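You operate a simulated robot arm through the tools that you are given. There is no shell and no other tool.

You are at the controls of a simulated robot arm. One attempt, no reset.

## Task
Shut and lock gates four and five, then switch the sensor panel off.

Only the result counts: the job must be done as asked and must still hold three seconds after the hand-in. Knocking over, shifting, dropping, spilling or breaking anything else fails it.

## Robot
A 7-joint arm with a two-finger parallel gripper on a trunk, on a base that drives. Base frame: it is fixed to the floor where the robot stands at the start and does not move with it; the origin is under the middle of the robot, x ahead of it, y to its left, z up. Readings come in mm, rad, newtons and seconds.
Its first joint turns from -2.897 to 2.897 rad. Places, roughly: gate five [500, 0, 600]; gate four [500, 0, 900]; gate three [500, 0, 1200]; gate two [500, 0, 1500]; lock of gate five [600, -100, 600]; lock of gate four [600, -100, 900]; lock of gate three [600, -100, 1200]; lock of gate two [600, -100, 1500]; reset key of the sensor panel [700, -500, 1400]; sensor switch [700, -400, 1400]. Payload 1.57 kg.
The tool frame sits at the grasp point between the pads (the TCP): z along the fingers, y along the line on which they close. The tips reach 30 mm beyond it. The gripper opens to 80 mm. The fingers are 17 mm wide and 12 mm thick; the gripper's body (40 by 82 mm) begins 80 mm behind the TCP.
Orientation is that of the tool frame in the base frame, as [roll, pitch, yaw] about the fixed x, y, z axes, in that order (R = Rz(yaw) Ry(pitch) Rx(roll)). With the fingers straight down and closing along the base's y, the tool's x points along the base's -x, its y along +y and its z along -z.

## Interface
- The arm moves only by the tool arm_command. Its argument "targets" is text: rows parted by semicolons, each of 7 numbers parted by spaces: the shift along the tool's x, y, z in mm, then the turn, a rotation vector about the tool's x, y, z in rad, then the finger opening in mm, from 0 to 80. In form: dx dy dz rx ry rz hand; .... A call has 1 to 20 rows; each row shifts and turns the commanded pose from where the row before left it, along the tool's axes as they then stand. Rows are played at 5 a second. More than 50 mm and 0.15 rad between two rows, or a gripper value outside its range, and nothing of the call is played. A pose out of reach is approached as far as the arm can. The call stops where the force on the tool passes 50 N (or 10 N more than at its start, if that is more) or the arm is blocked; 0.2 s more then pass. The fingers move at their own pace (about 72 mm/s each) and stop on an object; they squeeze with about 33 N. The grip force told is the motor's: it shows also when the fingers shut on nothing. Time passes only in rows, and 0.2 s behind the last, so rows that do not move let the fingers close. It gives the time, the measured TCP pose, the force on the tool (base axes), the opening and the grip force at its end, in the units of the frame above (readings bear some noise), with the torque about the TCP (base axes, N m) and any sound that the robot's microphone picked up.
- Cameras (640 x 400 px; columns grow to the right, rows downward): "scene" is now at [268.9, 25.2, 1691.4]; the picture's right is [0.17, -0.99, -0.00], its down [-0.19, -0.03, -0.98] and it looks along [0.97, 0.16, -0.19] (base axes); focal length 214 px, centre (320, 200). "wrist" rides on the gripper at [72, -7, -122] in the tool frame; the picture's right is [0.09, 1.00, 0.00], its down [-0.84, 0.08, -0.54] and it looks along [-0.54, 0.05, 0.84] (tool axes); focal length 238 px, centre (320, 200). There is no depth. A picture from a camera that has moved, and an enlarged one, comes with that camera's place and axes in the base frame and with its lens. The place of the scene camera against the robot may be out by one fixed shift of up to 25 mm in any direction.
- get_image(camera): a new picture of that camera. No time passes.
- raise_lower(by): slides the trunk up (or, below 0, down) by that many mm; the arm and the scene camera ride with it, the base frame stays. It gives what a move gives, with no picture.
- base_move(legs): drives the robot by 1 to 6 legs, each [ahead, left, turn to the left] in mm, mm and rad, along the robot's own axes; the way and the turn of a leg run together, so that a leg with both is an arc; at most 1500 mm and 3.142 rad a leg. The arm and the cameras ride along, it lands a little off, and it stops where it bumps. It gives what a move gives.
- aim_head(pan, tilt): turns the head with the scene camera to pan (to the left, within 1.501 rad either way) and tilt (down, from -0.506 to 1.204), counted from straight ahead of the robot. It gives what a move gives.
- enlarge(camera, box): a new picture of the part [left, top, right, bottom] of that camera's present view, enlarged. No time passes.
- hand_in(): hands the job in; it is judged then, once.

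Places have to be worked out from the pictures, the camera data and where the tool is seen. Open the gripper and draw the arm clear of the work before you hand the job in, unless the task says otherwise.

The tools are called after "Emit:" by a JSON object that holds its "fn" and its "kwargs". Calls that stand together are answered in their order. arm_command: Moves the arm, as the interface text tells. Its arguments: {"type":"object","properties":{"targets":{"type":"string"}},"required":["targets"]} The other tools are called the same way: raise_lower (by) slides the trunk up or down; base_move (legs) drives the base; aim_head (pan, tilt) turns the head that bears the scene camera; get_image (camera) takes a picture; enlarge (camera, box) takes an enlarged picture of a part of a camera's view; hand_in () hands the job in.

At the start:

```text
time_s: 0.0
eef_pos: [453.9, -203.5, 1583.6]
ee_rot: [-3.137, -0.018, 3.138]
wrist_force: [-0.1, -0.6, 0.1]
ft_torque: [-0.02, -0.04, 0.0]
grip_width: 79.9
grasp_force: 0.1
trunk travel left (down, up): [-883.0, 107.0]
robot x, y, heading: [-0.5, -2.1, 0.006]
head pan, tilt: [-0.67, 1.201]
```

scene: 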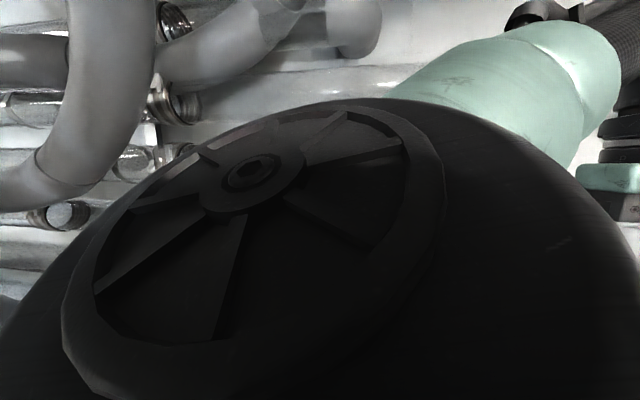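
wrist: 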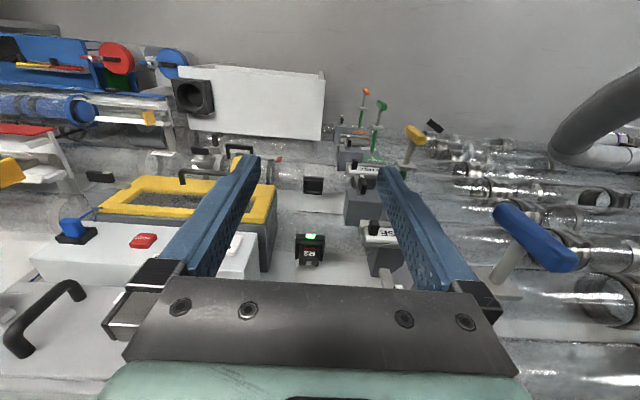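

I start by aiming the head ahead to see the workspace, since the first scene picture mostly shows a dark round thing close to the lens.

Emit:
{"fn": "aim_head", "kwargs": {"pan": 0, "tilt": 0.5}}

```text
time_s: 1.1
eef_pos: [455.0, -202.5, 1576.5]
ee_rot: [-3.133, -0.035, 3.141]
wrist_force: [-0.1, 0.2, 0.7]
ft_torque: [-0.01, -0.02, -0.03]
grip_width: 79.9
grasp_force: 0.1
trunk travel left (down, up): [-883.0, 107.0]
robot x, y, heading: [-1.9, -1.0, -0.001]
head pan, tilt: [0.0, 0.499]
```

Now I take pictures from both cameras.

Emit:
{"fn": "get_image", "kwargs": {"camera": "scene"}}

Emit:
{"fn": "get_image", "kwargs": {"camera": "wrist"}}

```text
taken
camera scene: at [270.3, 10.3, 1685.1], right [0.0, -1.0, 0.0], down [-0.26, 0.0, -0.97], along [0.97, 0.0, -0.26], focal length 214 px, centre (320, 200)
```

scene: 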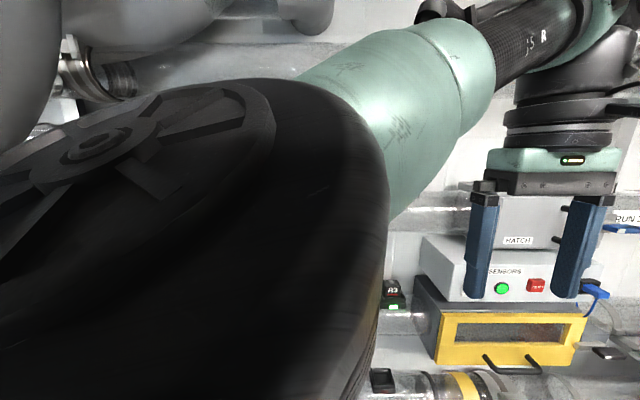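

```text
taken
camera wrist: at [387.2, -207.5, 1700.5], right [-0.09, 1.0, -0.01], down [0.86, 0.08, 0.51], along [0.51, 0.04, -0.86], focal length 238 px, centre (320, 200)
```

wrist: 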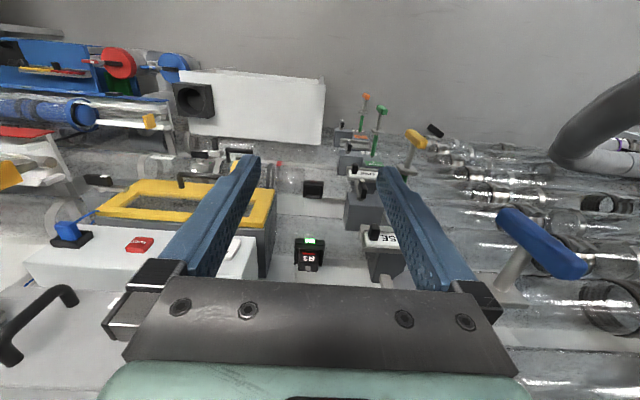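

The wrist view looks down the wall, upside down: the levers (blue, yellow, green, orange) run along y≈0 at falling heights. I enlarge for detail.

Emit:
{"fn": "enlarge", "kwargs": {"camera": "wrist", "box": [280, 80, 440, 180]}}

Emit:
{"fn": "enlarge", "kwargs": {"camera": "wrist", "box": [280, 170, 600, 370]}}

Emit:
{"fn": "enlarge", "kwargs": {"camera": "scene", "box": [360, 180, 640, 400]}}

```text
4.00 times, centred on (360, 130) of wrist
camera zoom: at [387.2, -207.5, 1700.5], right [-0.09, 1.0, -0.01], down [0.86, 0.08, 0.51], along [0.51, 0.04, -0.86], focal length 953 px, centre (160, 480)
```

zoom: 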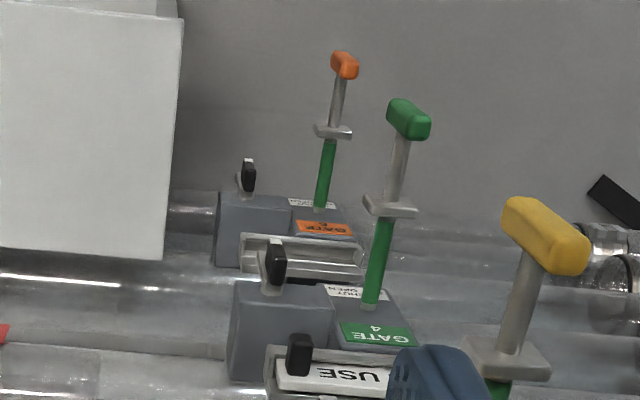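

```text
2.00 times, centred on (440, 270) of wrist
camera zoom: at [387.2, -207.5, 1700.5], right [-0.09, 1.0, -0.01], down [0.86, 0.08, 0.51], along [0.51, 0.04, -0.86], focal length 477 px, centre (80, 60)
```

zoom: 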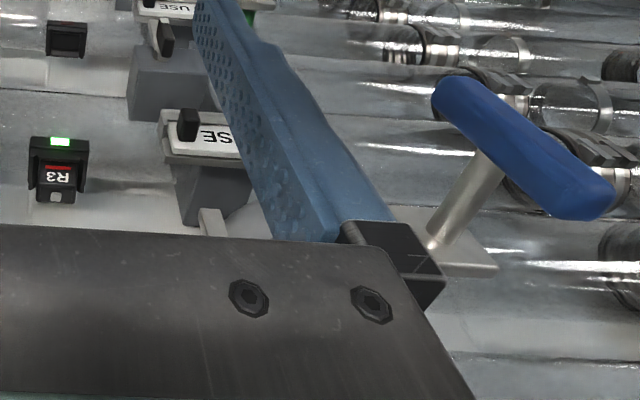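

```text
1.82 times, centred on (500, 290) of scene
camera zoom: at [270.3, 10.3, 1685.1], right [0.0, -1.0, 0.0], down [-0.26, 0.0, -0.97], along [0.97, 0.0, -0.26], focal length 390 px, centre (-7, 36)
```

zoom: 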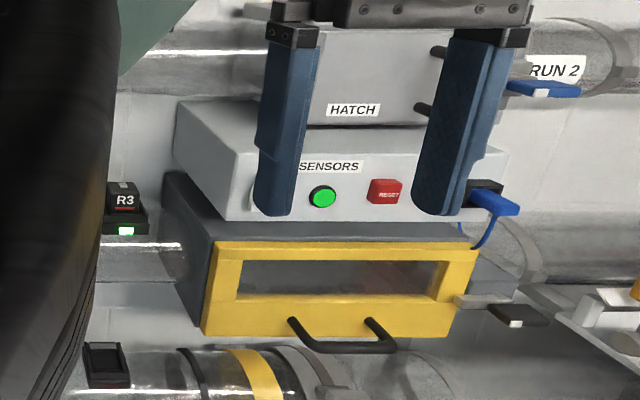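

There are pull-rod gate handles with lock boxes next to them, and I want better views of them. First I look around to see what is near the robot.

Emit:
{"fn": "aim_head", "kwargs": {"pan": -1.5, "tilt": 0.7}}

Emit:
{"fn": "get_image", "kwargs": {"camera": "scene"}}

Emit:
{"fn": "aim_head", "kwargs": {"pan": 1.5, "tilt": 0.7}}

Emit:
{"fn": "get_image", "kwargs": {"camera": "scene"}}

Emit:
{"fn": "aim_head", "kwargs": {"pan": 0.7, "tilt": 0.9}}

Emit:
{"fn": "get_image", "kwargs": {"camera": "scene"}}

```text
time_s: 2.7
eef_pos: [453.8, -205.6, 1576.1]
ee_rot: [-3.134, -0.036, 3.132]
wrist_force: [-0.7, -0.8, 0.3]
ft_torque: [-0.01, 0.02, 0.01]
grip_width: 80.0
grasp_force: 0.0
trunk travel left (down, up): [-883.0, 107.0]
robot x, y, heading: [-4.4, 2.3, 0.0]
head pan, tilt: [-1.499, 0.7]
```

```text
taken
camera scene: at [270.5, 7.5, 1684.9], right [-0.02, -1.0, 0.0], down [-0.26, 0.01, -0.97], along [0.97, -0.02, -0.26], focal length 214 px, centre (320, 200)
```

scene: 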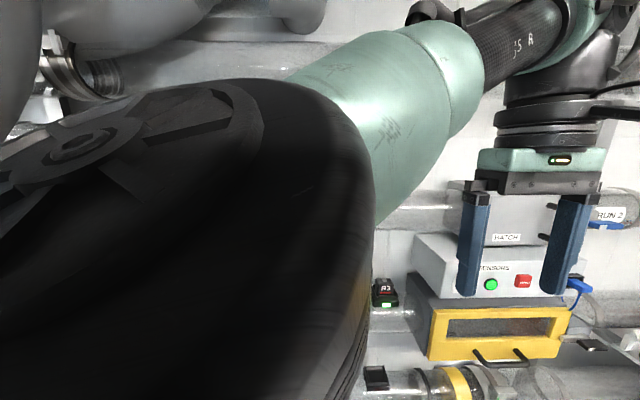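

```text
time_s: 5.3
eef_pos: [456.3, -200.4, 1576.4]
ee_rot: [-3.135, -0.034, -3.138]
wrist_force: [-0.4, 0.5, 0.0]
ft_torque: [-0.03, 0.03, -0.02]
grip_width: 79.8
grasp_force: 0.0
trunk travel left (down, up): [-883.0, 107.0]
robot x, y, heading: [0.3, -0.7, -0.006]
head pan, tilt: [1.499, 0.7]
```

```text
taken
camera scene: at [265.4, 40.2, 1683.6], right [0.33, -0.95, 0.0], down [-0.26, -0.09, -0.96], along [0.91, 0.31, -0.27], focal length 214 px, centre (320, 200)
```

scene: 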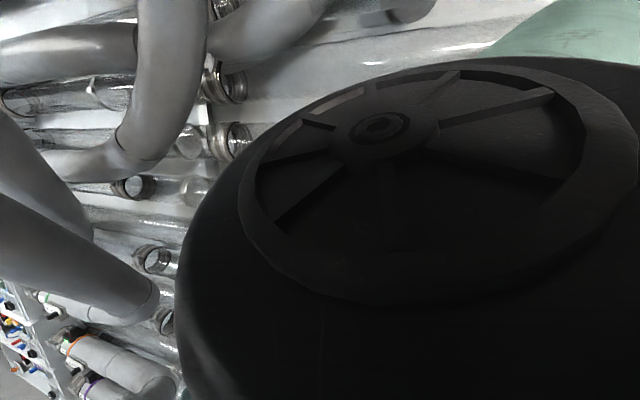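

```text
time_s: 6.4
eef_pos: [455.8, -198.9, 1577.1]
ee_rot: [-3.135, -0.033, -3.139]
wrist_force: [0.4, -0.1, 0.2]
ft_torque: [0.03, -0.01, -0.03]
grip_width: 79.9
grasp_force: 0.1
trunk travel left (down, up): [-883.0, 107.0]
robot x, y, heading: [1.7, -2.1, -0.001]
head pan, tilt: [0.7, 0.901]
```

```text
taken
camera scene: at [265.0, 41.3, 1683.5], right [0.34, -0.94, 0.0], down [-0.26, -0.09, -0.96], along [0.91, 0.33, -0.27], focal length 214 px, centre (320, 200)
```

scene: 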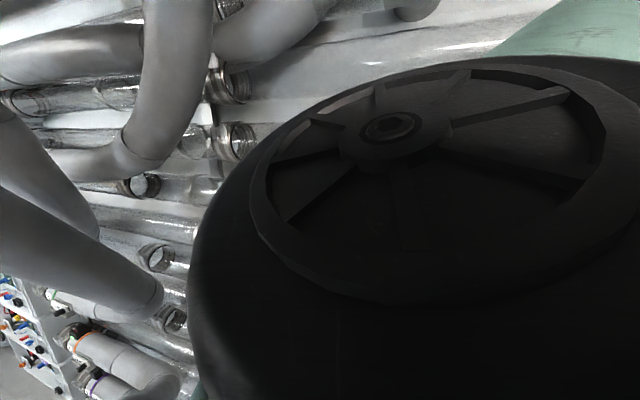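

The picture axes don't agree with the reported head pan/tilt, so I check again with another aim whether the head lags or is blocked by the arm.

Emit:
{"fn": "aim_head", "kwargs": {"pan": 0.0, "tilt": 0.0}}

Emit:
{"fn": "get_image", "kwargs": {"camera": "scene"}}

```text
time_s: 7.6
eef_pos: [453.2, -204.5, 1582.1]
ee_rot: [-3.139, -0.016, 3.136]
wrist_force: [-0.6, -0.5, -0.5]
ft_torque: [-0.02, -0.01, -0.01]
grip_width: 80.0
grasp_force: 0.1
trunk travel left (down, up): [-883.0, 107.0]
robot x, y, heading: [-0.3, 0.8, 0.002]
head pan, tilt: [0.0, 0.0]
```

```text
taken
camera scene: at [267.5, 9.7, 1708.8], right [0.0, -1.0, 0.0], down [0.0, 0.0, -1.0], along [1.0, 0.0, 0.0], focal length 214 px, centre (320, 200)
```

scene: 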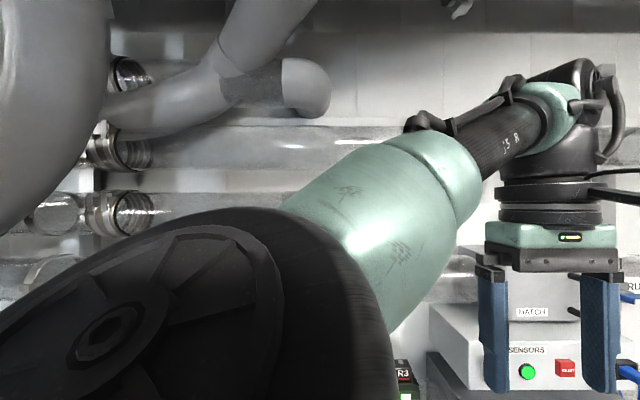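

The head is blocked by the arm's upper link when tilted down (it nudged the arm). I'll look to the sides with the head level or up.

Emit:
{"fn": "aim_head", "kwargs": {"pan": 1.5, "tilt": -0.1}}

Emit:
{"fn": "get_image", "kwargs": {"camera": "scene"}}

Emit:
{"fn": "aim_head", "kwargs": {"pan": -1.5, "tilt": -0.1}}

Emit:
{"fn": "get_image", "kwargs": {"camera": "scene"}}

```text
time_s: 9.2
eef_pos: [453.8, -203.0, 1582.6]
ee_rot: [-3.139, -0.016, 3.138]
wrist_force: [0.4, 0.3, -0.7]
ft_torque: [-0.02, -0.04, 0.02]
grip_width: 79.9
grasp_force: 0.1
trunk travel left (down, up): [-883.0, 107.0]
robot x, y, heading: [0.1, 1.8, 0.001]
head pan, tilt: [1.499, -0.099]
```

```text
taken
camera scene: at [183.4, 96.6, 1717.7], right [1.0, -0.07, 0.0], down [0.01, 0.1, -1.0], along [0.07, 0.99, 0.1], focal length 214 px, centre (320, 200)
```

scene: 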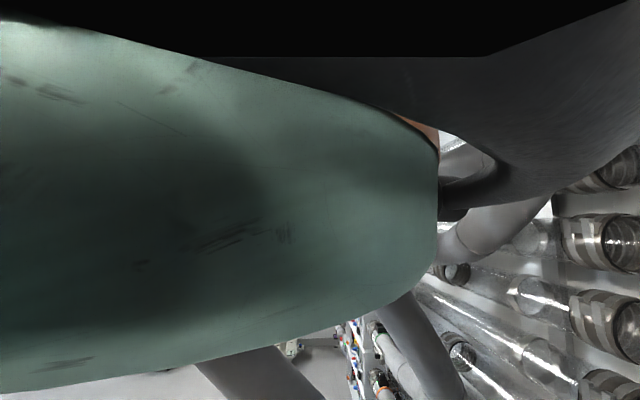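

```text
time_s: 11.8
eef_pos: [454.0, -204.3, 1581.5]
ee_rot: [-3.138, -0.018, 3.138]
wrist_force: [0.0, 0.2, 0.1]
ft_torque: [0.01, 0.01, 0.0]
grip_width: 79.9
grasp_force: 0.0
trunk travel left (down, up): [-883.0, 107.0]
robot x, y, heading: [0.7, -0.5, 0.0]
head pan, tilt: [-1.499, -0.099]
```

```text
taken
camera scene: at [183.4, -77.1, 1717.7], right [-1.0, -0.07, 0.0], down [0.01, -0.1, -1.0], along [0.07, -0.99, 0.1], focal length 214 px, centre (320, 200)
```

scene: 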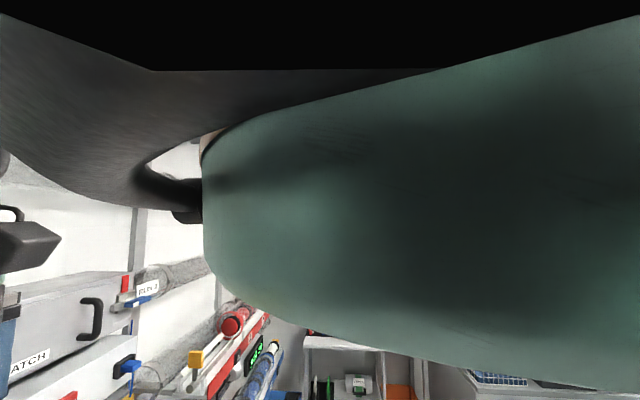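

The elbow hangs in front near the gate two handle, so I back the robot away before lowering the trunk.

Emit:
{"fn": "base_move", "kwargs": {"legs": [[-200, 0, 0]]}}

Emit:
{"fn": "get_image", "kwargs": {"camera": "wrist"}}

```text
time_s: 13.4
eef_pos: [257.7, -202.6, 1582.2]
ee_rot: [-3.138, -0.017, 3.14]
wrist_force: [0.3, -1.0, 0.3]
ft_torque: [0.02, 0.0, 0.0]
grip_width: 79.9
grasp_force: 0.0
trunk travel left (down, up): [-883.0, 107.0]
robot x, y, heading: [-195.1, -0.2, 0.003]
head pan, tilt: [-1.499, -0.099]
```

```text
taken
camera wrist: at [187.7, -208.6, 1705.2], right [-0.09, 1.0, 0.0], down [0.85, 0.08, 0.53], along [0.52, 0.05, -0.85], focal length 238 px, centre (320, 200)
```

wrist: 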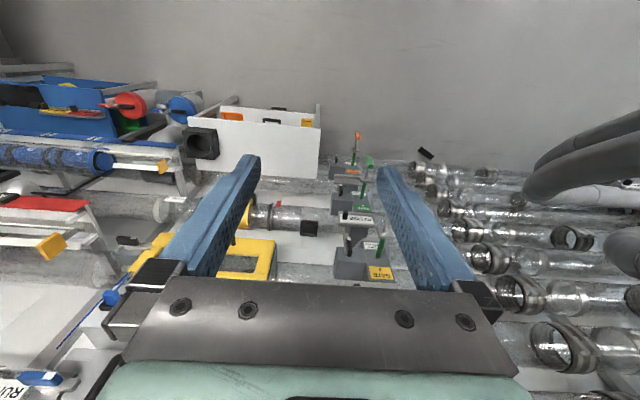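

No bump; the floor looks clear. I back off another 150 mm and drop the trunk partway.

Emit:
{"fn": "base_move", "kwargs": {"legs": [[-150, 0, 0]]}}

Emit:
{"fn": "raise_lower", "kwargs": {"by": -350}}

Emit:
{"fn": "aim_head", "kwargs": {"pan": 0, "tilt": 0}}

Emit:
{"fn": "get_image", "kwargs": {"camera": "scene"}}

Emit:
{"fn": "get_image", "kwargs": {"camera": "wrist"}}

```text
time_s: 14.8
eef_pos: [109.2, -201.3, 1580.9]
ee_rot: [-3.139, -0.021, 3.141]
wrist_force: [-1.1, -0.4, 0.8]
ft_torque: [-0.01, 0.02, 0.01]
grip_width: 79.9
grasp_force: 0.0
trunk travel left (down, up): [-883.0, 107.0]
robot x, y, heading: [-344.2, 0.2, 0.004]
head pan, tilt: [-1.499, -0.099]
```

```text
time_s: 18.2
eef_pos: [107.7, -202.7, 1232.7]
ee_rot: [-3.138, -0.018, 3.141]
wrist_force: [0.2, 0.5, -0.6]
ft_torque: [0.0, -0.02, 0.02]
grip_width: 79.9
grasp_force: 0.1
trunk travel left (down, up): [-533.0, 457.0]
robot x, y, heading: [-344.6, 1.1, 0.002]
head pan, tilt: [-1.499, -0.099]
```

```text
time_s: 19.8
eef_pos: [107.9, -201.6, 1231.1]
ee_rot: [-3.138, -0.017, 3.141]
wrist_force: [-0.7, -0.6, -0.4]
ft_torque: [-0.02, -0.01, -0.02]
grip_width: 80.0
grasp_force: 0.2
trunk travel left (down, up): [-533.0, 457.0]
robot x, y, heading: [-348.1, -2.1, 0.004]
head pan, tilt: [0.0, 0.0]
```

```text
taken
camera scene: at [-79.2, 10.1, 1358.9], right [0.0, -1.0, 0.0], down [0.0, 0.0, -1.0], along [1.0, 0.0, 0.0], focal length 214 px, centre (320, 200)
```

scene: 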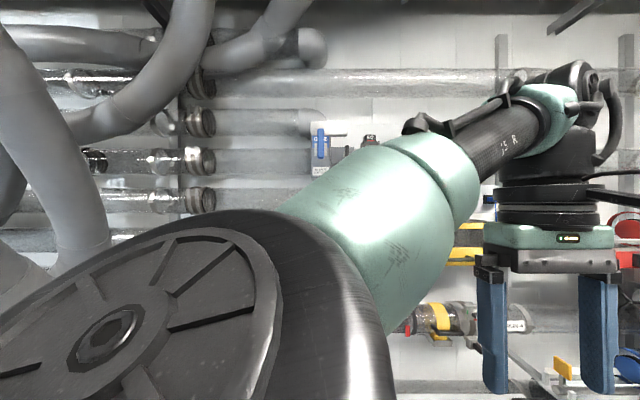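

```text
taken
camera wrist: at [38.1, -208.3, 1355.3], right [-0.09, 1.0, 0.0], down [0.85, 0.08, 0.53], along [0.52, 0.05, -0.85], focal length 238 px, centre (320, 200)
```

wrist: 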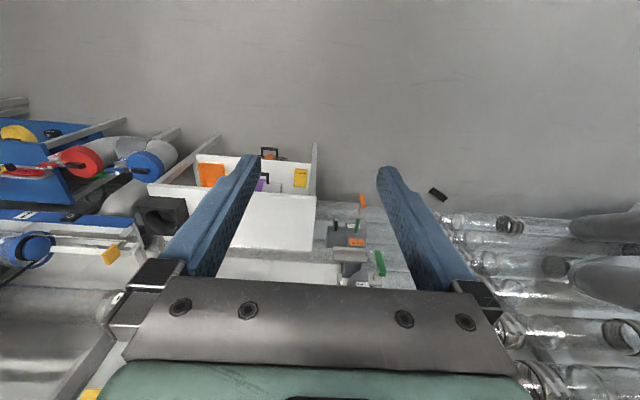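

I'm clear of the wall now. I rotate the tool to point its fingers forward (+x), in 0.145 rad steps about tool y, to see whether the arm can take that pose.

Emit:
{"fn": "arm_command", "kwargs": {"targets": "0 0 0 0 -0.145 0 80; 0 0 0 0 -0.145 0 80; 0 0 0 0 -0.145 0 80; 0 0 0 0 -0.145 0 80; 0 0 0 0 -0.145 0 80; 0 0 0 0 -0.145 0 80; 0 0 0 0 -0.145 0 80; 0 0 0 0 -0.145 0 80; 0 0 0 0 -0.145 0 80; 0 0 0 0 -0.145 0 80; 0 0 0 0 -0.12 0 80; 0 0 0 0 0 0 80; 0 0 0 0 0 0 80"}}

Emit:
{"fn": "get_image", "kwargs": {"camera": "scene"}}

Emit:
{"fn": "get_image", "kwargs": {"camera": "wrist"}}

```text
time_s: 21.5
eef_pos: [148.4, -176.1, 1240.1]
ee_rot: [-3.013, 0.988, -2.867]
wrist_force: [0.0, 0.1, 0.2]
ft_torque: [-0.03, 0.01, -0.02]
grip_width: 79.8
grasp_force: 0.1
trunk travel left (down, up): [-533.0, 457.0]
robot x, y, heading: [-348.6, 0.5, 0.008]
head pan, tilt: [0.0, 0.0]
stopped in row 8: the arm was blocked; the commanded pose is now the measured one
```

```text
taken
camera scene: at [-79.1, 10.3, 1358.9], right [0.0, -1.0, 0.0], down [0.0, 0.0, -1.0], along [1.0, 0.0, 0.0], focal length 214 px, centre (320, 200)
```

scene: 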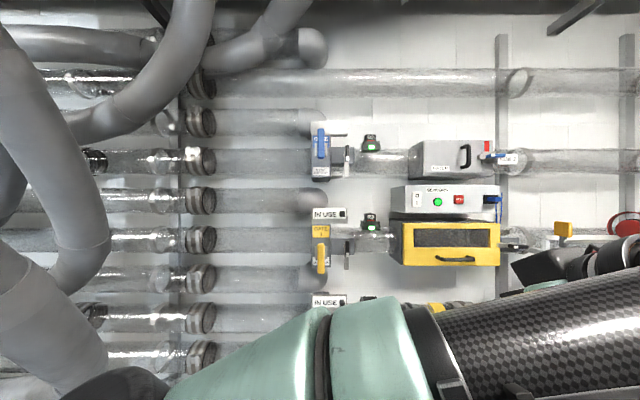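

```text
taken
camera wrist: at [10.9, -205.4, 1248.0], right [-0.21, 0.97, -0.15], down [-0.02, 0.15, 0.99], along [0.98, 0.21, -0.01], focal length 238 px, centre (320, 200)
```

wrist: 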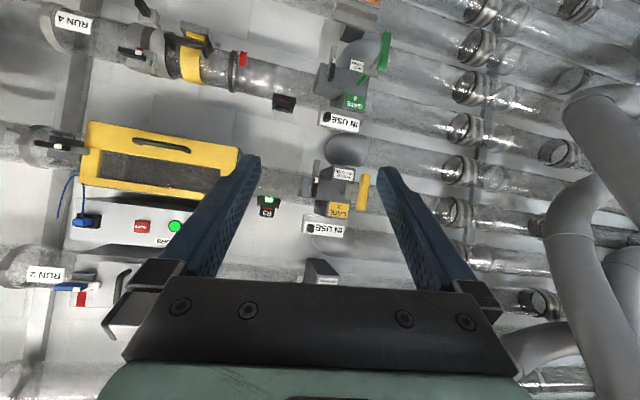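

Now the scene view is open: the gates are on a column near y≈0. I enlarge the gates and sensors.

Emit:
{"fn": "enlarge", "kwargs": {"camera": "scene", "box": [280, 110, 440, 210]}}

Emit:
{"fn": "enlarge", "kwargs": {"camera": "scene", "box": [280, 200, 440, 310]}}

Emit:
{"fn": "enlarge", "kwargs": {"camera": "scene", "box": [390, 130, 550, 230]}}

Emit:
{"fn": "enlarge", "kwargs": {"camera": "wrist", "box": [260, 0, 460, 250]}}

```text
4.00 times, centred on (360, 160) of scene
camera zoom: at [-79.1, 10.3, 1358.9], right [0.0, -1.0, 0.0], down [0.0, 0.0, -1.0], along [1.0, 0.0, 0.0], focal length 858 px, centre (160, 360)
```

zoom: 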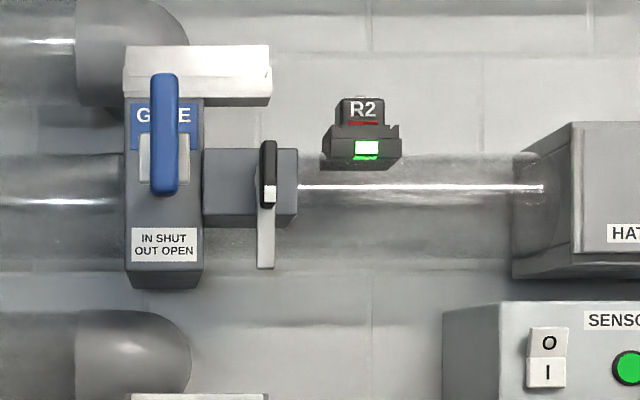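

```text
3.64 times, centred on (360, 255) of scene
camera zoom: at [-79.1, 10.3, 1358.9], right [0.0, -1.0, 0.0], down [0.0, 0.0, -1.0], along [1.0, 0.0, 0.0], focal length 780 px, centre (174, 0)
```

zoom: 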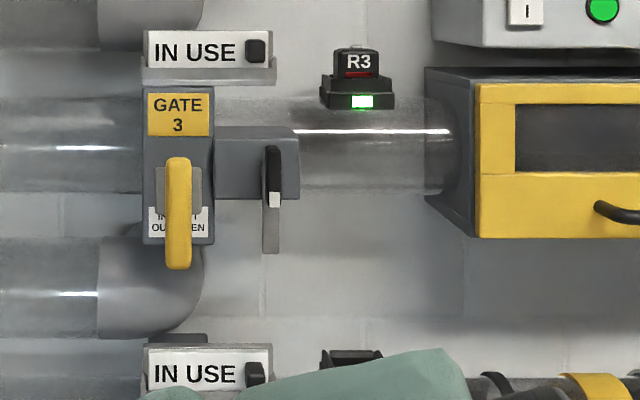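

```text
4.00 times, centred on (470, 180) of scene
camera zoom: at [-79.1, 10.3, 1358.9], right [0.0, -1.0, 0.0], down [0.0, 0.0, -1.0], along [1.0, 0.0, 0.0], focal length 858 px, centre (-280, 280)
```

zoom: 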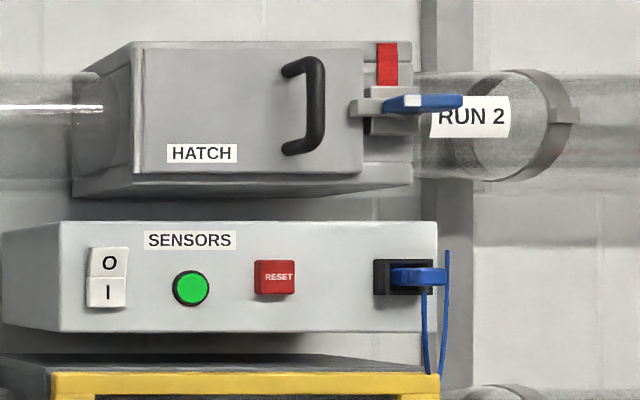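

```text
1.60 times, centred on (360, 125) of wrist
camera zoom: at [10.9, -205.4, 1248.0], right [-0.21, 0.97, -0.15], down [-0.02, 0.15, 0.99], along [0.98, 0.21, -0.01], focal length 381 px, centre (256, 320)
```

zoom: 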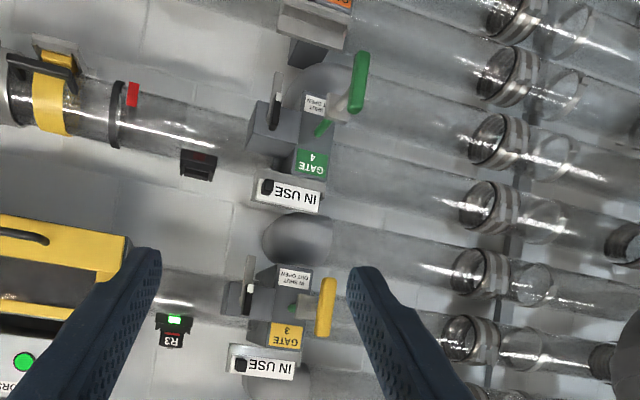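

The gates read "IN SHUT / OUT OPEN", with a lever lock at the right of each. The sensor panel has an O/I rocker. I lower the trunk to look at gates four and five.

Emit:
{"fn": "raise_lower", "kwargs": {"by": -350}}

Emit:
{"fn": "get_image", "kwargs": {"camera": "scene"}}

Emit:
{"fn": "get_image", "kwargs": {"camera": "wrist"}}

```text
time_s: 24.9
eef_pos: [149.5, -176.1, 890.9]
ee_rot: [-3.011, 0.99, -2.865]
wrist_force: [0.1, -0.4, 0.4]
ft_torque: [-0.02, 0.04, 0.01]
grip_width: 79.8
grasp_force: 0.1
trunk travel left (down, up): [-183.0, 807.0]
robot x, y, heading: [-347.7, -0.6, 0.0]
head pan, tilt: [0.0, 0.0]
```

```text
taken
camera scene: at [-79.2, 10.2, 1008.9], right [0.0, -1.0, 0.0], down [0.0, 0.0, -1.0], along [1.0, 0.0, 0.0], focal length 214 px, centre (320, 200)
```

scene: 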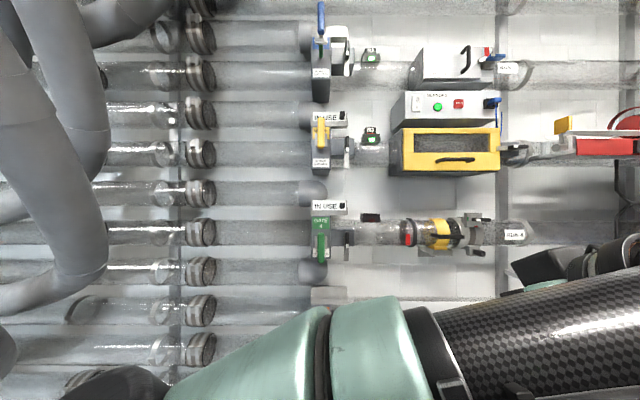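

```text
taken
camera wrist: at [10.7, -205.5, 898.5], right [-0.21, 0.97, -0.15], down [-0.02, 0.15, 0.99], along [0.98, 0.21, -0.01], focal length 238 px, centre (320, 200)
```

wrist: 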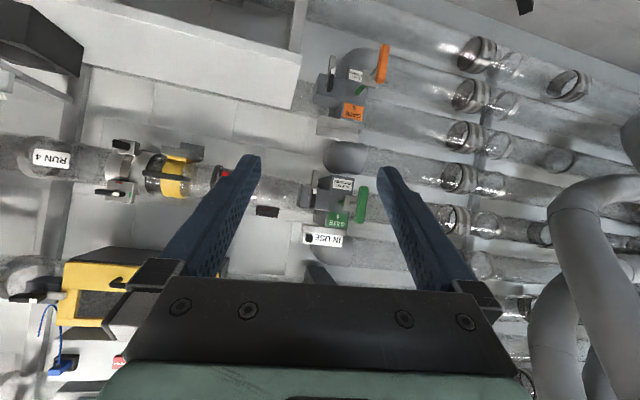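

Emit:
{"fn": "enlarge", "kwargs": {"camera": "scene", "box": [290, 190, 450, 290]}}

Emit:
{"fn": "enlarge", "kwargs": {"camera": "wrist", "box": [280, 30, 440, 130]}}

Emit:
{"fn": "enlarge", "kwargs": {"camera": "wrist", "box": [240, 160, 400, 260]}}

Emit:
{"fn": "enlarge", "kwargs": {"camera": "scene", "box": [290, 0, 450, 100]}}

```text
4.00 times, centred on (370, 240) of scene
camera zoom: at [-79.2, 10.2, 1008.9], right [0.0, -1.0, 0.0], down [0.0, 0.0, -1.0], along [1.0, 0.0, 0.0], focal length 858 px, centre (120, 40)
```

zoom: 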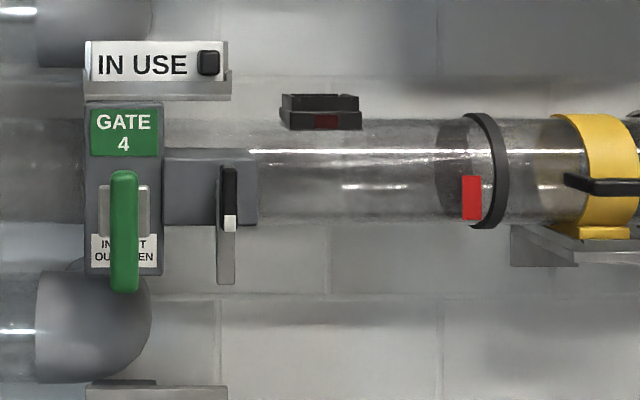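

```text
4.00 times, centred on (360, 80) of wrist
camera zoom: at [10.7, -205.5, 898.5], right [-0.21, 0.97, -0.15], down [-0.02, 0.15, 0.99], along [0.98, 0.21, -0.01], focal length 953 px, centre (160, 680)
```

zoom: 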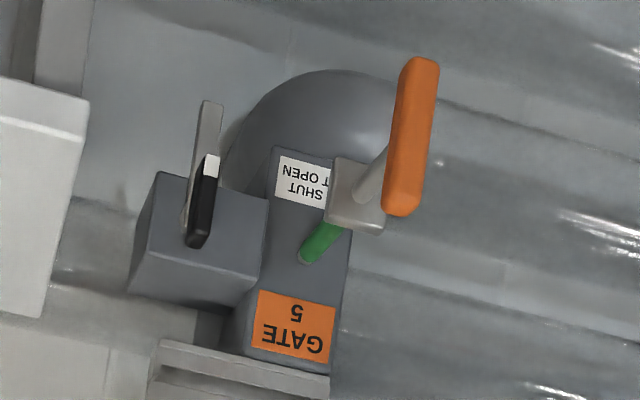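

```text
4.00 times, centred on (320, 210) of wrist
camera zoom: at [10.7, -205.5, 898.5], right [-0.21, 0.97, -0.15], down [-0.02, 0.15, 0.99], along [0.98, 0.21, -0.01], focal length 953 px, centre (320, 160)
```

zoom: 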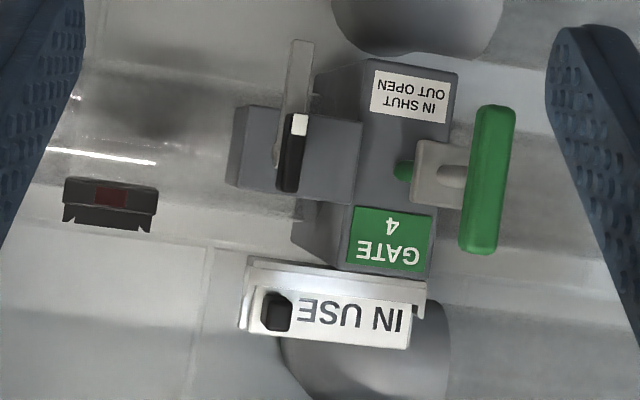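

```text
4.00 times, centred on (370, 50) of scene
camera zoom: at [-79.2, 10.2, 1008.9], right [0.0, -1.0, 0.0], down [0.0, 0.0, -1.0], along [1.0, 0.0, 0.0], focal length 858 px, centre (120, 800)
```

zoom: 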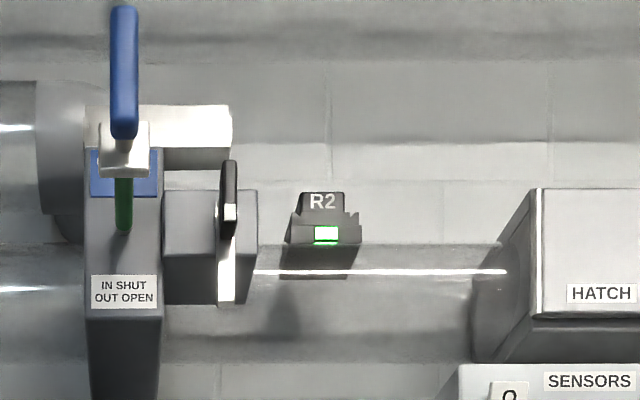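

The current pose has the forearm folded back, so I extend the TCP forward 160 mm, then level the tool so that z points along +x.

Emit:
{"fn": "arm_command", "kwargs": {"targets": "-21.2 -6.6 33.3 0 0 0 80; -21.2 -6.6 33.3 0 0 0 80; -21.2 -6.6 33.3 0 0 0 80; -21.2 -6.6 33.3 0 0 0 80; 0 0 0 0.028 -0.114 0.023 80; 0 0 0 0.028 -0.114 0.023 80; 0 0 0 0.028 -0.114 0.023 80; 0 0 0 0.028 -0.114 0.023 80; 0 0 0 0.028 -0.114 0.023 80; 0 0 0 0 0 0 80"}}

Emit:
{"fn": "get_image", "kwargs": {"camera": "scene"}}

Emit:
{"fn": "get_image", "kwargs": {"camera": "wrist"}}

```text
time_s: 27.1
eef_pos: [309.6, -175.8, 893.1]
ee_rot: [-0.47, 1.568, -0.47]
wrist_force: [0.8, -0.5, -0.1]
ft_torque: [0.01, -0.02, 0.0]
grip_width: 80.1
grasp_force: 0.1
trunk travel left (down, up): [-183.0, 807.0]
robot x, y, heading: [-346.9, -4.4, 0.003]
head pan, tilt: [0.0, 0.0]
```

```text
taken
camera scene: at [-79.2, 10.2, 1008.9], right [0.0, -1.0, 0.0], down [0.0, 0.0, -1.0], along [1.0, 0.0, 0.0], focal length 214 px, centre (320, 200)
```

scene: 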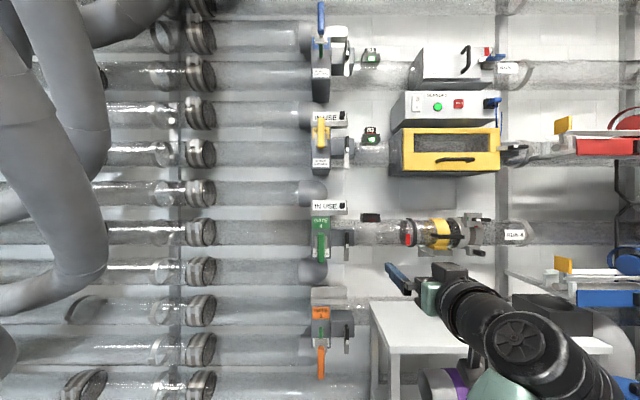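

```text
taken
camera wrist: at [187.2, -183.5, 820.1], right [0.0, 1.0, -0.09], down [-0.54, 0.08, 0.84], along [0.84, 0.05, 0.54], focal length 238 px, centre (320, 200)
```

wrist: 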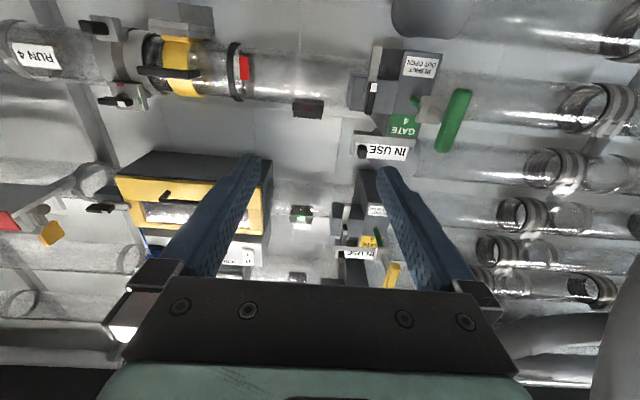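

The tool is now level, pointing at the wall (tool x = down, y = left, z = ahead). I enlarge on gates four and five for precise positions.

Emit:
{"fn": "enlarge", "kwargs": {"camera": "scene", "box": [290, 190, 390, 290]}}

Emit:
{"fn": "enlarge", "kwargs": {"camera": "scene", "box": [280, 280, 400, 390]}}

Emit:
{"fn": "enlarge", "kwargs": {"camera": "wrist", "box": [330, 30, 490, 170]}}

```text
4.00 times, centred on (340, 240) of scene
camera zoom: at [-79.2, 10.2, 1008.9], right [0.0, -1.0, 0.0], down [0.0, 0.0, -1.0], along [1.0, 0.0, 0.0], focal length 858 px, centre (240, 40)
```

zoom: 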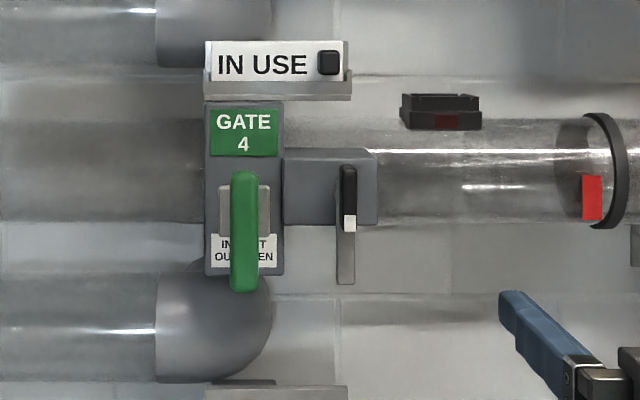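

```text
3.64 times, centred on (340, 335) of scene
camera zoom: at [-79.2, 10.2, 1008.9], right [0.0, -1.0, 0.0], down [0.0, 0.0, -1.0], along [1.0, 0.0, 0.0], focal length 780 px, centre (247, -291)
```

zoom: 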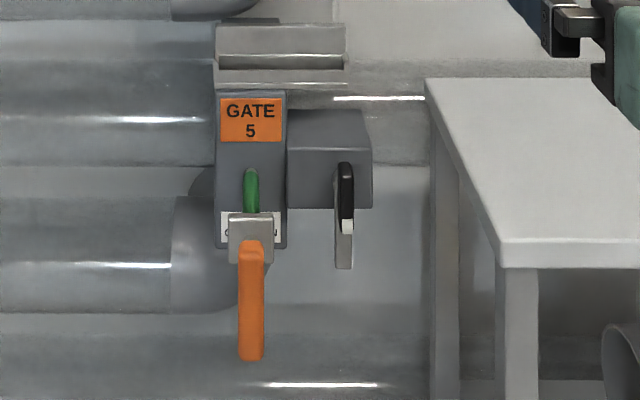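

```text
2.86 times, centred on (410, 100) of wrist
camera zoom: at [187.2, -183.5, 820.1], right [0.0, 1.0, -0.09], down [-0.54, 0.08, 0.84], along [0.84, 0.05, 0.54], focal length 681 px, centre (63, 486)
```

zoom: 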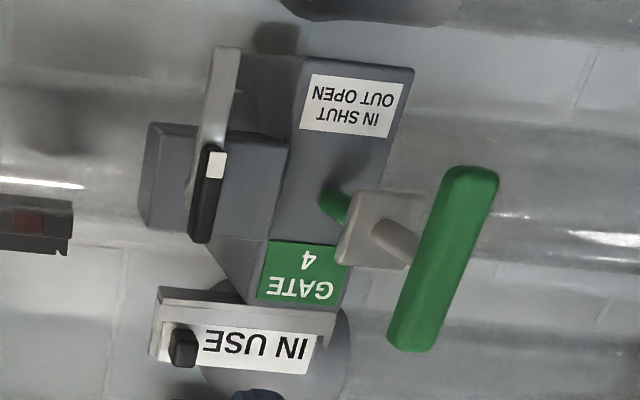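

Gate five's rail has no sign, and both handles stand out (open). I bring the wrist camera closer to gate four's lock to understand its mechanism.

Emit:
{"fn": "arm_command", "kwargs": {"targets": "16.6 14.4 32 0 0 0 80; 16.6 14.4 32 0 0 0 80; 16.6 14.4 32 0 0 0 80; 16.6 14.4 32 0 0 0 80; 16.6 14.4 32 0 0 0 80; 0 0 0 0 0 0 80"}}

Emit:
{"fn": "get_image", "kwargs": {"camera": "scene"}}

Emit:
{"fn": "get_image", "kwargs": {"camera": "wrist"}}

```text
time_s: 28.6
eef_pos: [468.2, -101.9, 807.5]
ee_rot: [-1.551, 1.568, -1.552]
wrist_force: [0.7, -0.1, -0.5]
ft_torque: [-0.03, 0.01, -0.04]
grip_width: 80.1
grasp_force: 0.0
trunk travel left (down, up): [-183.0, 807.0]
robot x, y, heading: [-348.8, -1.2, 0.003]
head pan, tilt: [0.0, 0.0]
```

```text
taken
camera scene: at [-79.2, 10.2, 1008.9], right [0.0, -1.0, 0.0], down [0.0, 0.0, -1.0], along [1.0, 0.0, 0.0], focal length 214 px, centre (320, 200)
```

scene: 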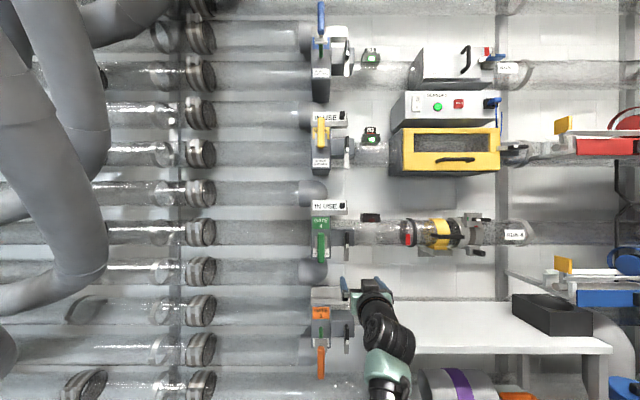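

```text
taken
camera wrist: at [346.8, -109.9, 736.3], right [0.0, 1.0, -0.09], down [-0.54, 0.08, 0.84], along [0.84, 0.05, 0.54], focal length 238 px, centre (320, 200)
```

wrist: 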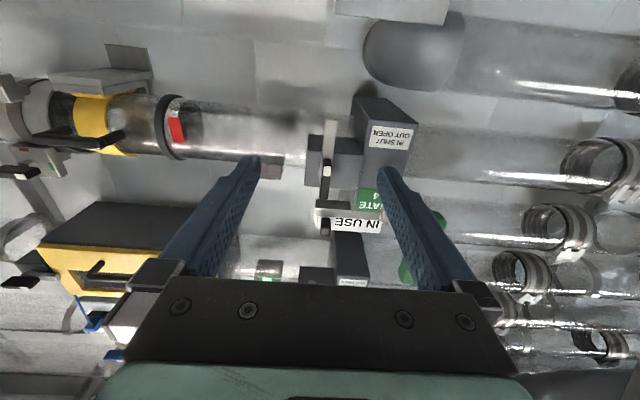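

Emit:
{"fn": "enlarge", "kwargs": {"camera": "wrist", "box": [280, 90, 440, 240]}}

Emit:
{"fn": "enlarge", "kwargs": {"camera": "scene", "box": [310, 195, 370, 275]}}

Emit:
{"fn": "enlarge", "kwargs": {"camera": "scene", "box": [310, 0, 390, 100]}}

```text
2.67 times, centred on (360, 165) of wrist
camera zoom: at [346.8, -109.9, 736.3], right [0.0, 1.0, -0.09], down [-0.54, 0.08, 0.84], along [0.84, 0.05, 0.54], focal length 636 px, centre (213, 293)
```

zoom: 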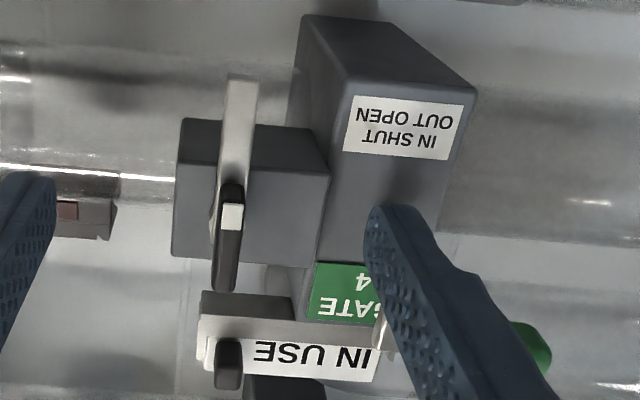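

```text
5.00 times, centred on (340, 235) of scene
camera zoom: at [-79.2, 10.2, 1008.9], right [0.0, -1.0, 0.0], down [0.0, 0.0, -1.0], along [1.0, 0.0, 0.0], focal length 1072 px, centre (220, 25)
```

zoom: 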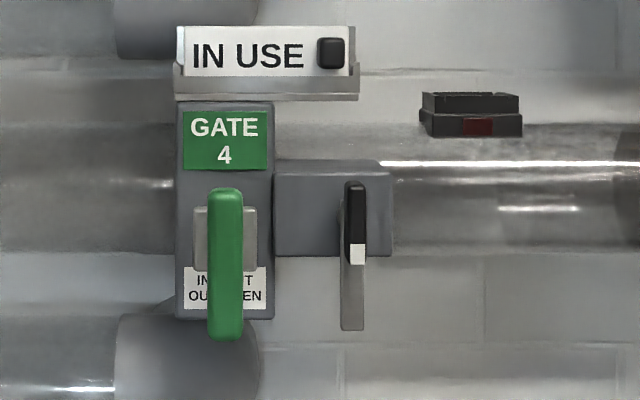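

```text
4.00 times, centred on (350, 50) of scene
camera zoom: at [-79.2, 10.2, 1008.9], right [0.0, -1.0, 0.0], down [0.0, 0.0, -1.0], along [1.0, 0.0, 0.0], focal length 858 px, centre (200, 800)
```

zoom: 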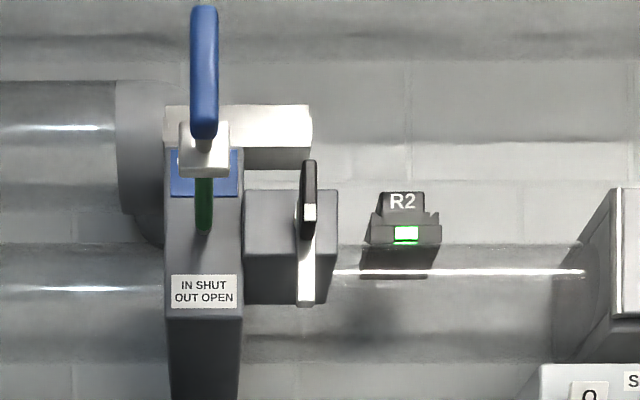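

Triangulating: gate four's T-bar is near (505, -2, 888). Its lock grip is a vertical bar near (622..640, -88, 886) with a blocking plate behind it at x≈656, which presumably turns toward the gate once the gate is in. I back off, close the fingers and line up in front of gate four's handle.

Emit:
{"fn": "arm_command", "kwargs": {"targets": "0 0 -38 0 0 0 40; -27 33.3 0 0 0 0 0; -27 33.3 0 0 0 0 0; -27 33.3 0 0 0 0 0; 0 0 0 0 0 0 0; 0 0 0 0 0 0 0"}}

Emit:
{"fn": "get_image", "kwargs": {"camera": "wrist"}}

Emit:
{"fn": "enlarge", "kwargs": {"camera": "scene", "box": [260, 180, 420, 280]}}

```text
time_s: 29.9
eef_pos: [430.0, -5.2, 890.2]
ee_rot: [-1.678, 1.569, -1.678]
wrist_force: [0.3, -0.8, -0.8]
ft_torque: [0.01, 0.01, 0.04]
grip_width: 0.0
grasp_force: 21.3
trunk travel left (down, up): [-183.0, 807.0]
robot x, y, heading: [-346.7, -5.4, 0.006]
head pan, tilt: [0.0, 0.0]
```

```text
taken
camera wrist: at [308.3, -12.2, 818.7], right [0.0, 1.0, -0.09], down [-0.54, 0.08, 0.84], along [0.84, 0.05, 0.54], focal length 238 px, centre (320, 200)
```

wrist: 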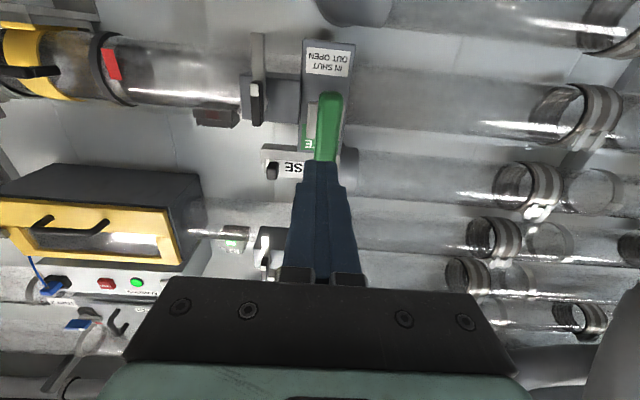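

```text
4.00 times, centred on (340, 230) of scene
camera zoom: at [-79.2, 10.2, 1008.9], right [0.0, -1.0, 0.0], down [0.0, 0.0, -1.0], along [1.0, 0.0, 0.0], focal length 858 px, centre (240, 80)
```

zoom: 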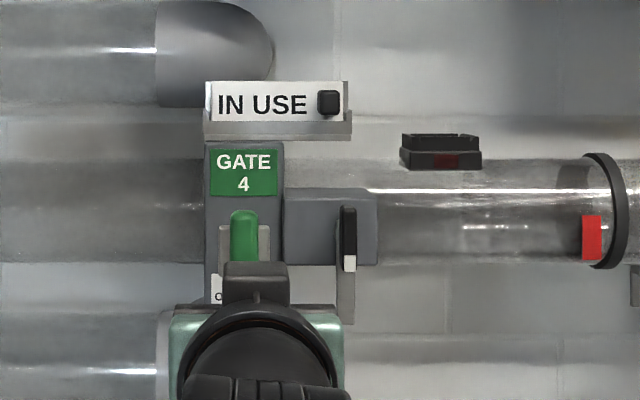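

Aligned within 3 mm. I push straight ahead; the call stops by itself if the force gets high.

Emit:
{"fn": "arm_command", "kwargs": {"targets": "0 3 20 0 0 0 0; 0 0 10 0 0 0 0; 0 0 10 0 0 0 0; 0 0 10 0 0 0 0; 0 0 10 0 0 0 0; 0 0 10 0 0 0 0; 0 0 10 0 0 0 0"}}

Emit:
{"fn": "get_image", "kwargs": {"camera": "wrist"}}

```text
time_s: 31.6
eef_pos: [512.3, -2.5, 890.9]
ee_rot: [-1.521, 1.569, -1.52]
wrist_force: [-2.8, 0.7, -2.0]
ft_torque: [0.0, 0.08, 0.0]
grip_width: 0.0
grasp_force: 21.2
trunk travel left (down, up): [-183.0, 807.0]
robot x, y, heading: [-346.3, 3.2, 0.004]
head pan, tilt: [0.0, 0.0]
```

```text
taken
camera wrist: at [389.3, -9.1, 818.3], right [0.0, 1.0, -0.09], down [-0.54, 0.08, 0.84], along [0.84, 0.05, 0.54], focal length 238 px, centre (320, 200)
```

wrist: 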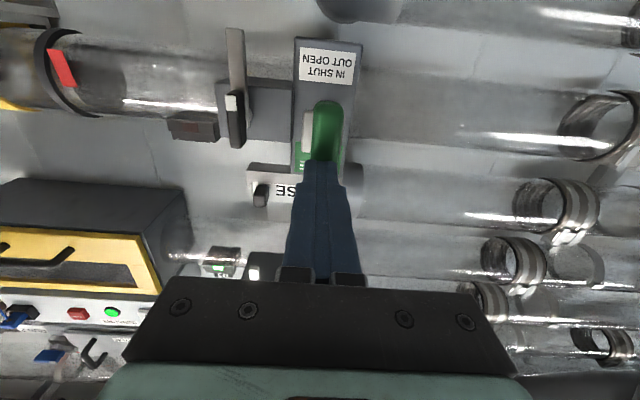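

Light contact force (about 3 N); the handle is either moving or just touched. I keep pushing.

Emit:
{"fn": "arm_command", "kwargs": {"targets": "0 0 10 0 0 0 0; 0 0 10 0 0 0 0; 0 0 10 0 0 0 0; 0 0 10 0 0 0 0; 0 0 8 0 0 0 0; 0 0 8 0 0 0 0; 0 0 8 0 0 0 0; 0 0 8 0 0 0 0"}}

Emit:
{"fn": "get_image", "kwargs": {"camera": "wrist"}}

```text
time_s: 33.4
eef_pos: [534.0, 1.1, 889.4]
ee_rot: [-1.731, 1.569, -1.734]
wrist_force: [-0.4, -0.3, 0.4]
ft_torque: [-0.01, 0.02, -0.02]
grip_width: 0.0
grasp_force: 21.0
out of reach, approached as far as the arm can: row 3, 4, 5, 6, 7, 8
trunk travel left (down, up): [-183.0, 807.0]
robot x, y, heading: [-346.3, -0.2, 0.003]
head pan, tilt: [0.0, 0.0]
```

```text
taken
camera wrist: at [412.3, -5.7, 818.0], right [0.0, 1.0, -0.09], down [-0.54, 0.08, 0.84], along [0.84, 0.05, 0.54], focal length 238 px, centre (320, 200)
```

wrist: 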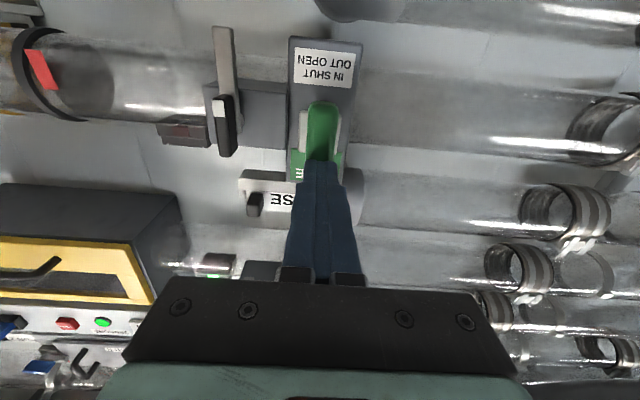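

The arm hit its reach limit at x≈534. I retract 120 mm, then drive the base closer.

Emit:
{"fn": "arm_command", "kwargs": {"targets": "0 0 -40 0 0 0 0; 0 0 -40 0 0 0 0; 0 0 -40 0 0 0 0; 0 0 -40 0 0 0 0; 0 0 0 0 0 0 0"}}

Emit:
{"fn": "get_image", "kwargs": {"camera": "wrist"}}

```text
time_s: 34.5
eef_pos: [374.5, 1.2, 890.9]
ee_rot: [-2.142, 1.569, -2.142]
wrist_force: [-0.3, 0.4, -0.9]
ft_torque: [-0.01, 0.01, 0.03]
grip_width: 0.3
grasp_force: 21.7
trunk travel left (down, up): [-183.0, 807.0]
robot x, y, heading: [-348.3, 0.6, 0.006]
head pan, tilt: [0.0, 0.0]
```

```text
taken
camera wrist: at [252.7, -5.4, 817.5], right [0.0, 1.0, -0.09], down [-0.54, 0.08, 0.84], along [0.84, 0.05, 0.54], focal length 238 px, centre (320, 200)
```

wrist: 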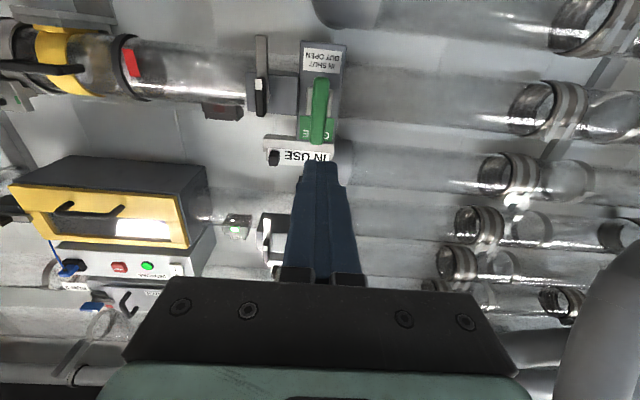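

The handle now sits further in. I retract another 100 mm and drive 180 mm ahead.

Emit:
{"fn": "arm_command", "kwargs": {"targets": "0 0 -35 0 0 0 0; 0 0 -35 0 0 0 0; 0 0 -30 0 0 0 0; 0 0 0 0 0 0 0"}}

Emit:
{"fn": "base_move", "kwargs": {"legs": [[180, 0, 0]]}}

Emit:
{"fn": "get_image", "kwargs": {"camera": "wrist"}}

Emit:
{"fn": "get_image", "kwargs": {"camera": "scene"}}

```text
time_s: 35.5
eef_pos: [273.8, 1.8, 890.4]
ee_rot: [-1.729, 1.568, -1.726]
wrist_force: [0.3, -0.1, -1.0]
ft_torque: [0.01, 0.02, 0.02]
grip_width: 0.0
grasp_force: 21.4
trunk travel left (down, up): [-183.0, 807.0]
robot x, y, heading: [-347.9, -1.1, 0.004]
head pan, tilt: [0.0, 0.0]
```

```text
time_s: 37.0
eef_pos: [449.3, 0.7, 891.1]
ee_rot: [-1.488, 1.571, -1.493]
wrist_force: [-0.2, 0.0, -0.3]
ft_torque: [-0.01, 0.0, 0.0]
grip_width: 0.0
grasp_force: 21.7
trunk travel left (down, up): [-183.0, 807.0]
robot x, y, heading: [-170.1, 1.1, -0.001]
head pan, tilt: [0.0, 0.0]
```

```text
taken
camera wrist: at [328.5, -6.0, 818.2], right [0.0, 1.0, -0.09], down [-0.54, 0.08, 0.84], along [0.84, 0.05, 0.54], focal length 238 px, centre (320, 200)
```

wrist: 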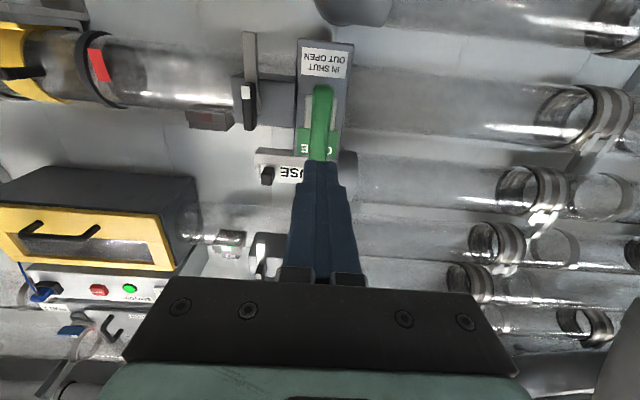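

```text
taken
camera scene: at [97.3, 9.8, 1008.9], right [0.0, -1.0, 0.0], down [0.0, 0.0, -1.0], along [1.0, 0.0, 0.0], focal length 214 px, centre (320, 200)
```

scene: 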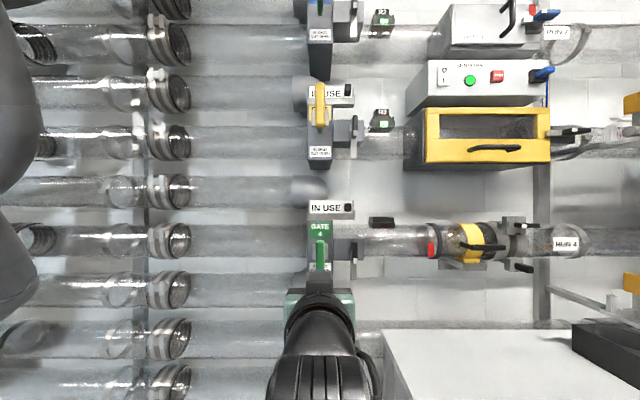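

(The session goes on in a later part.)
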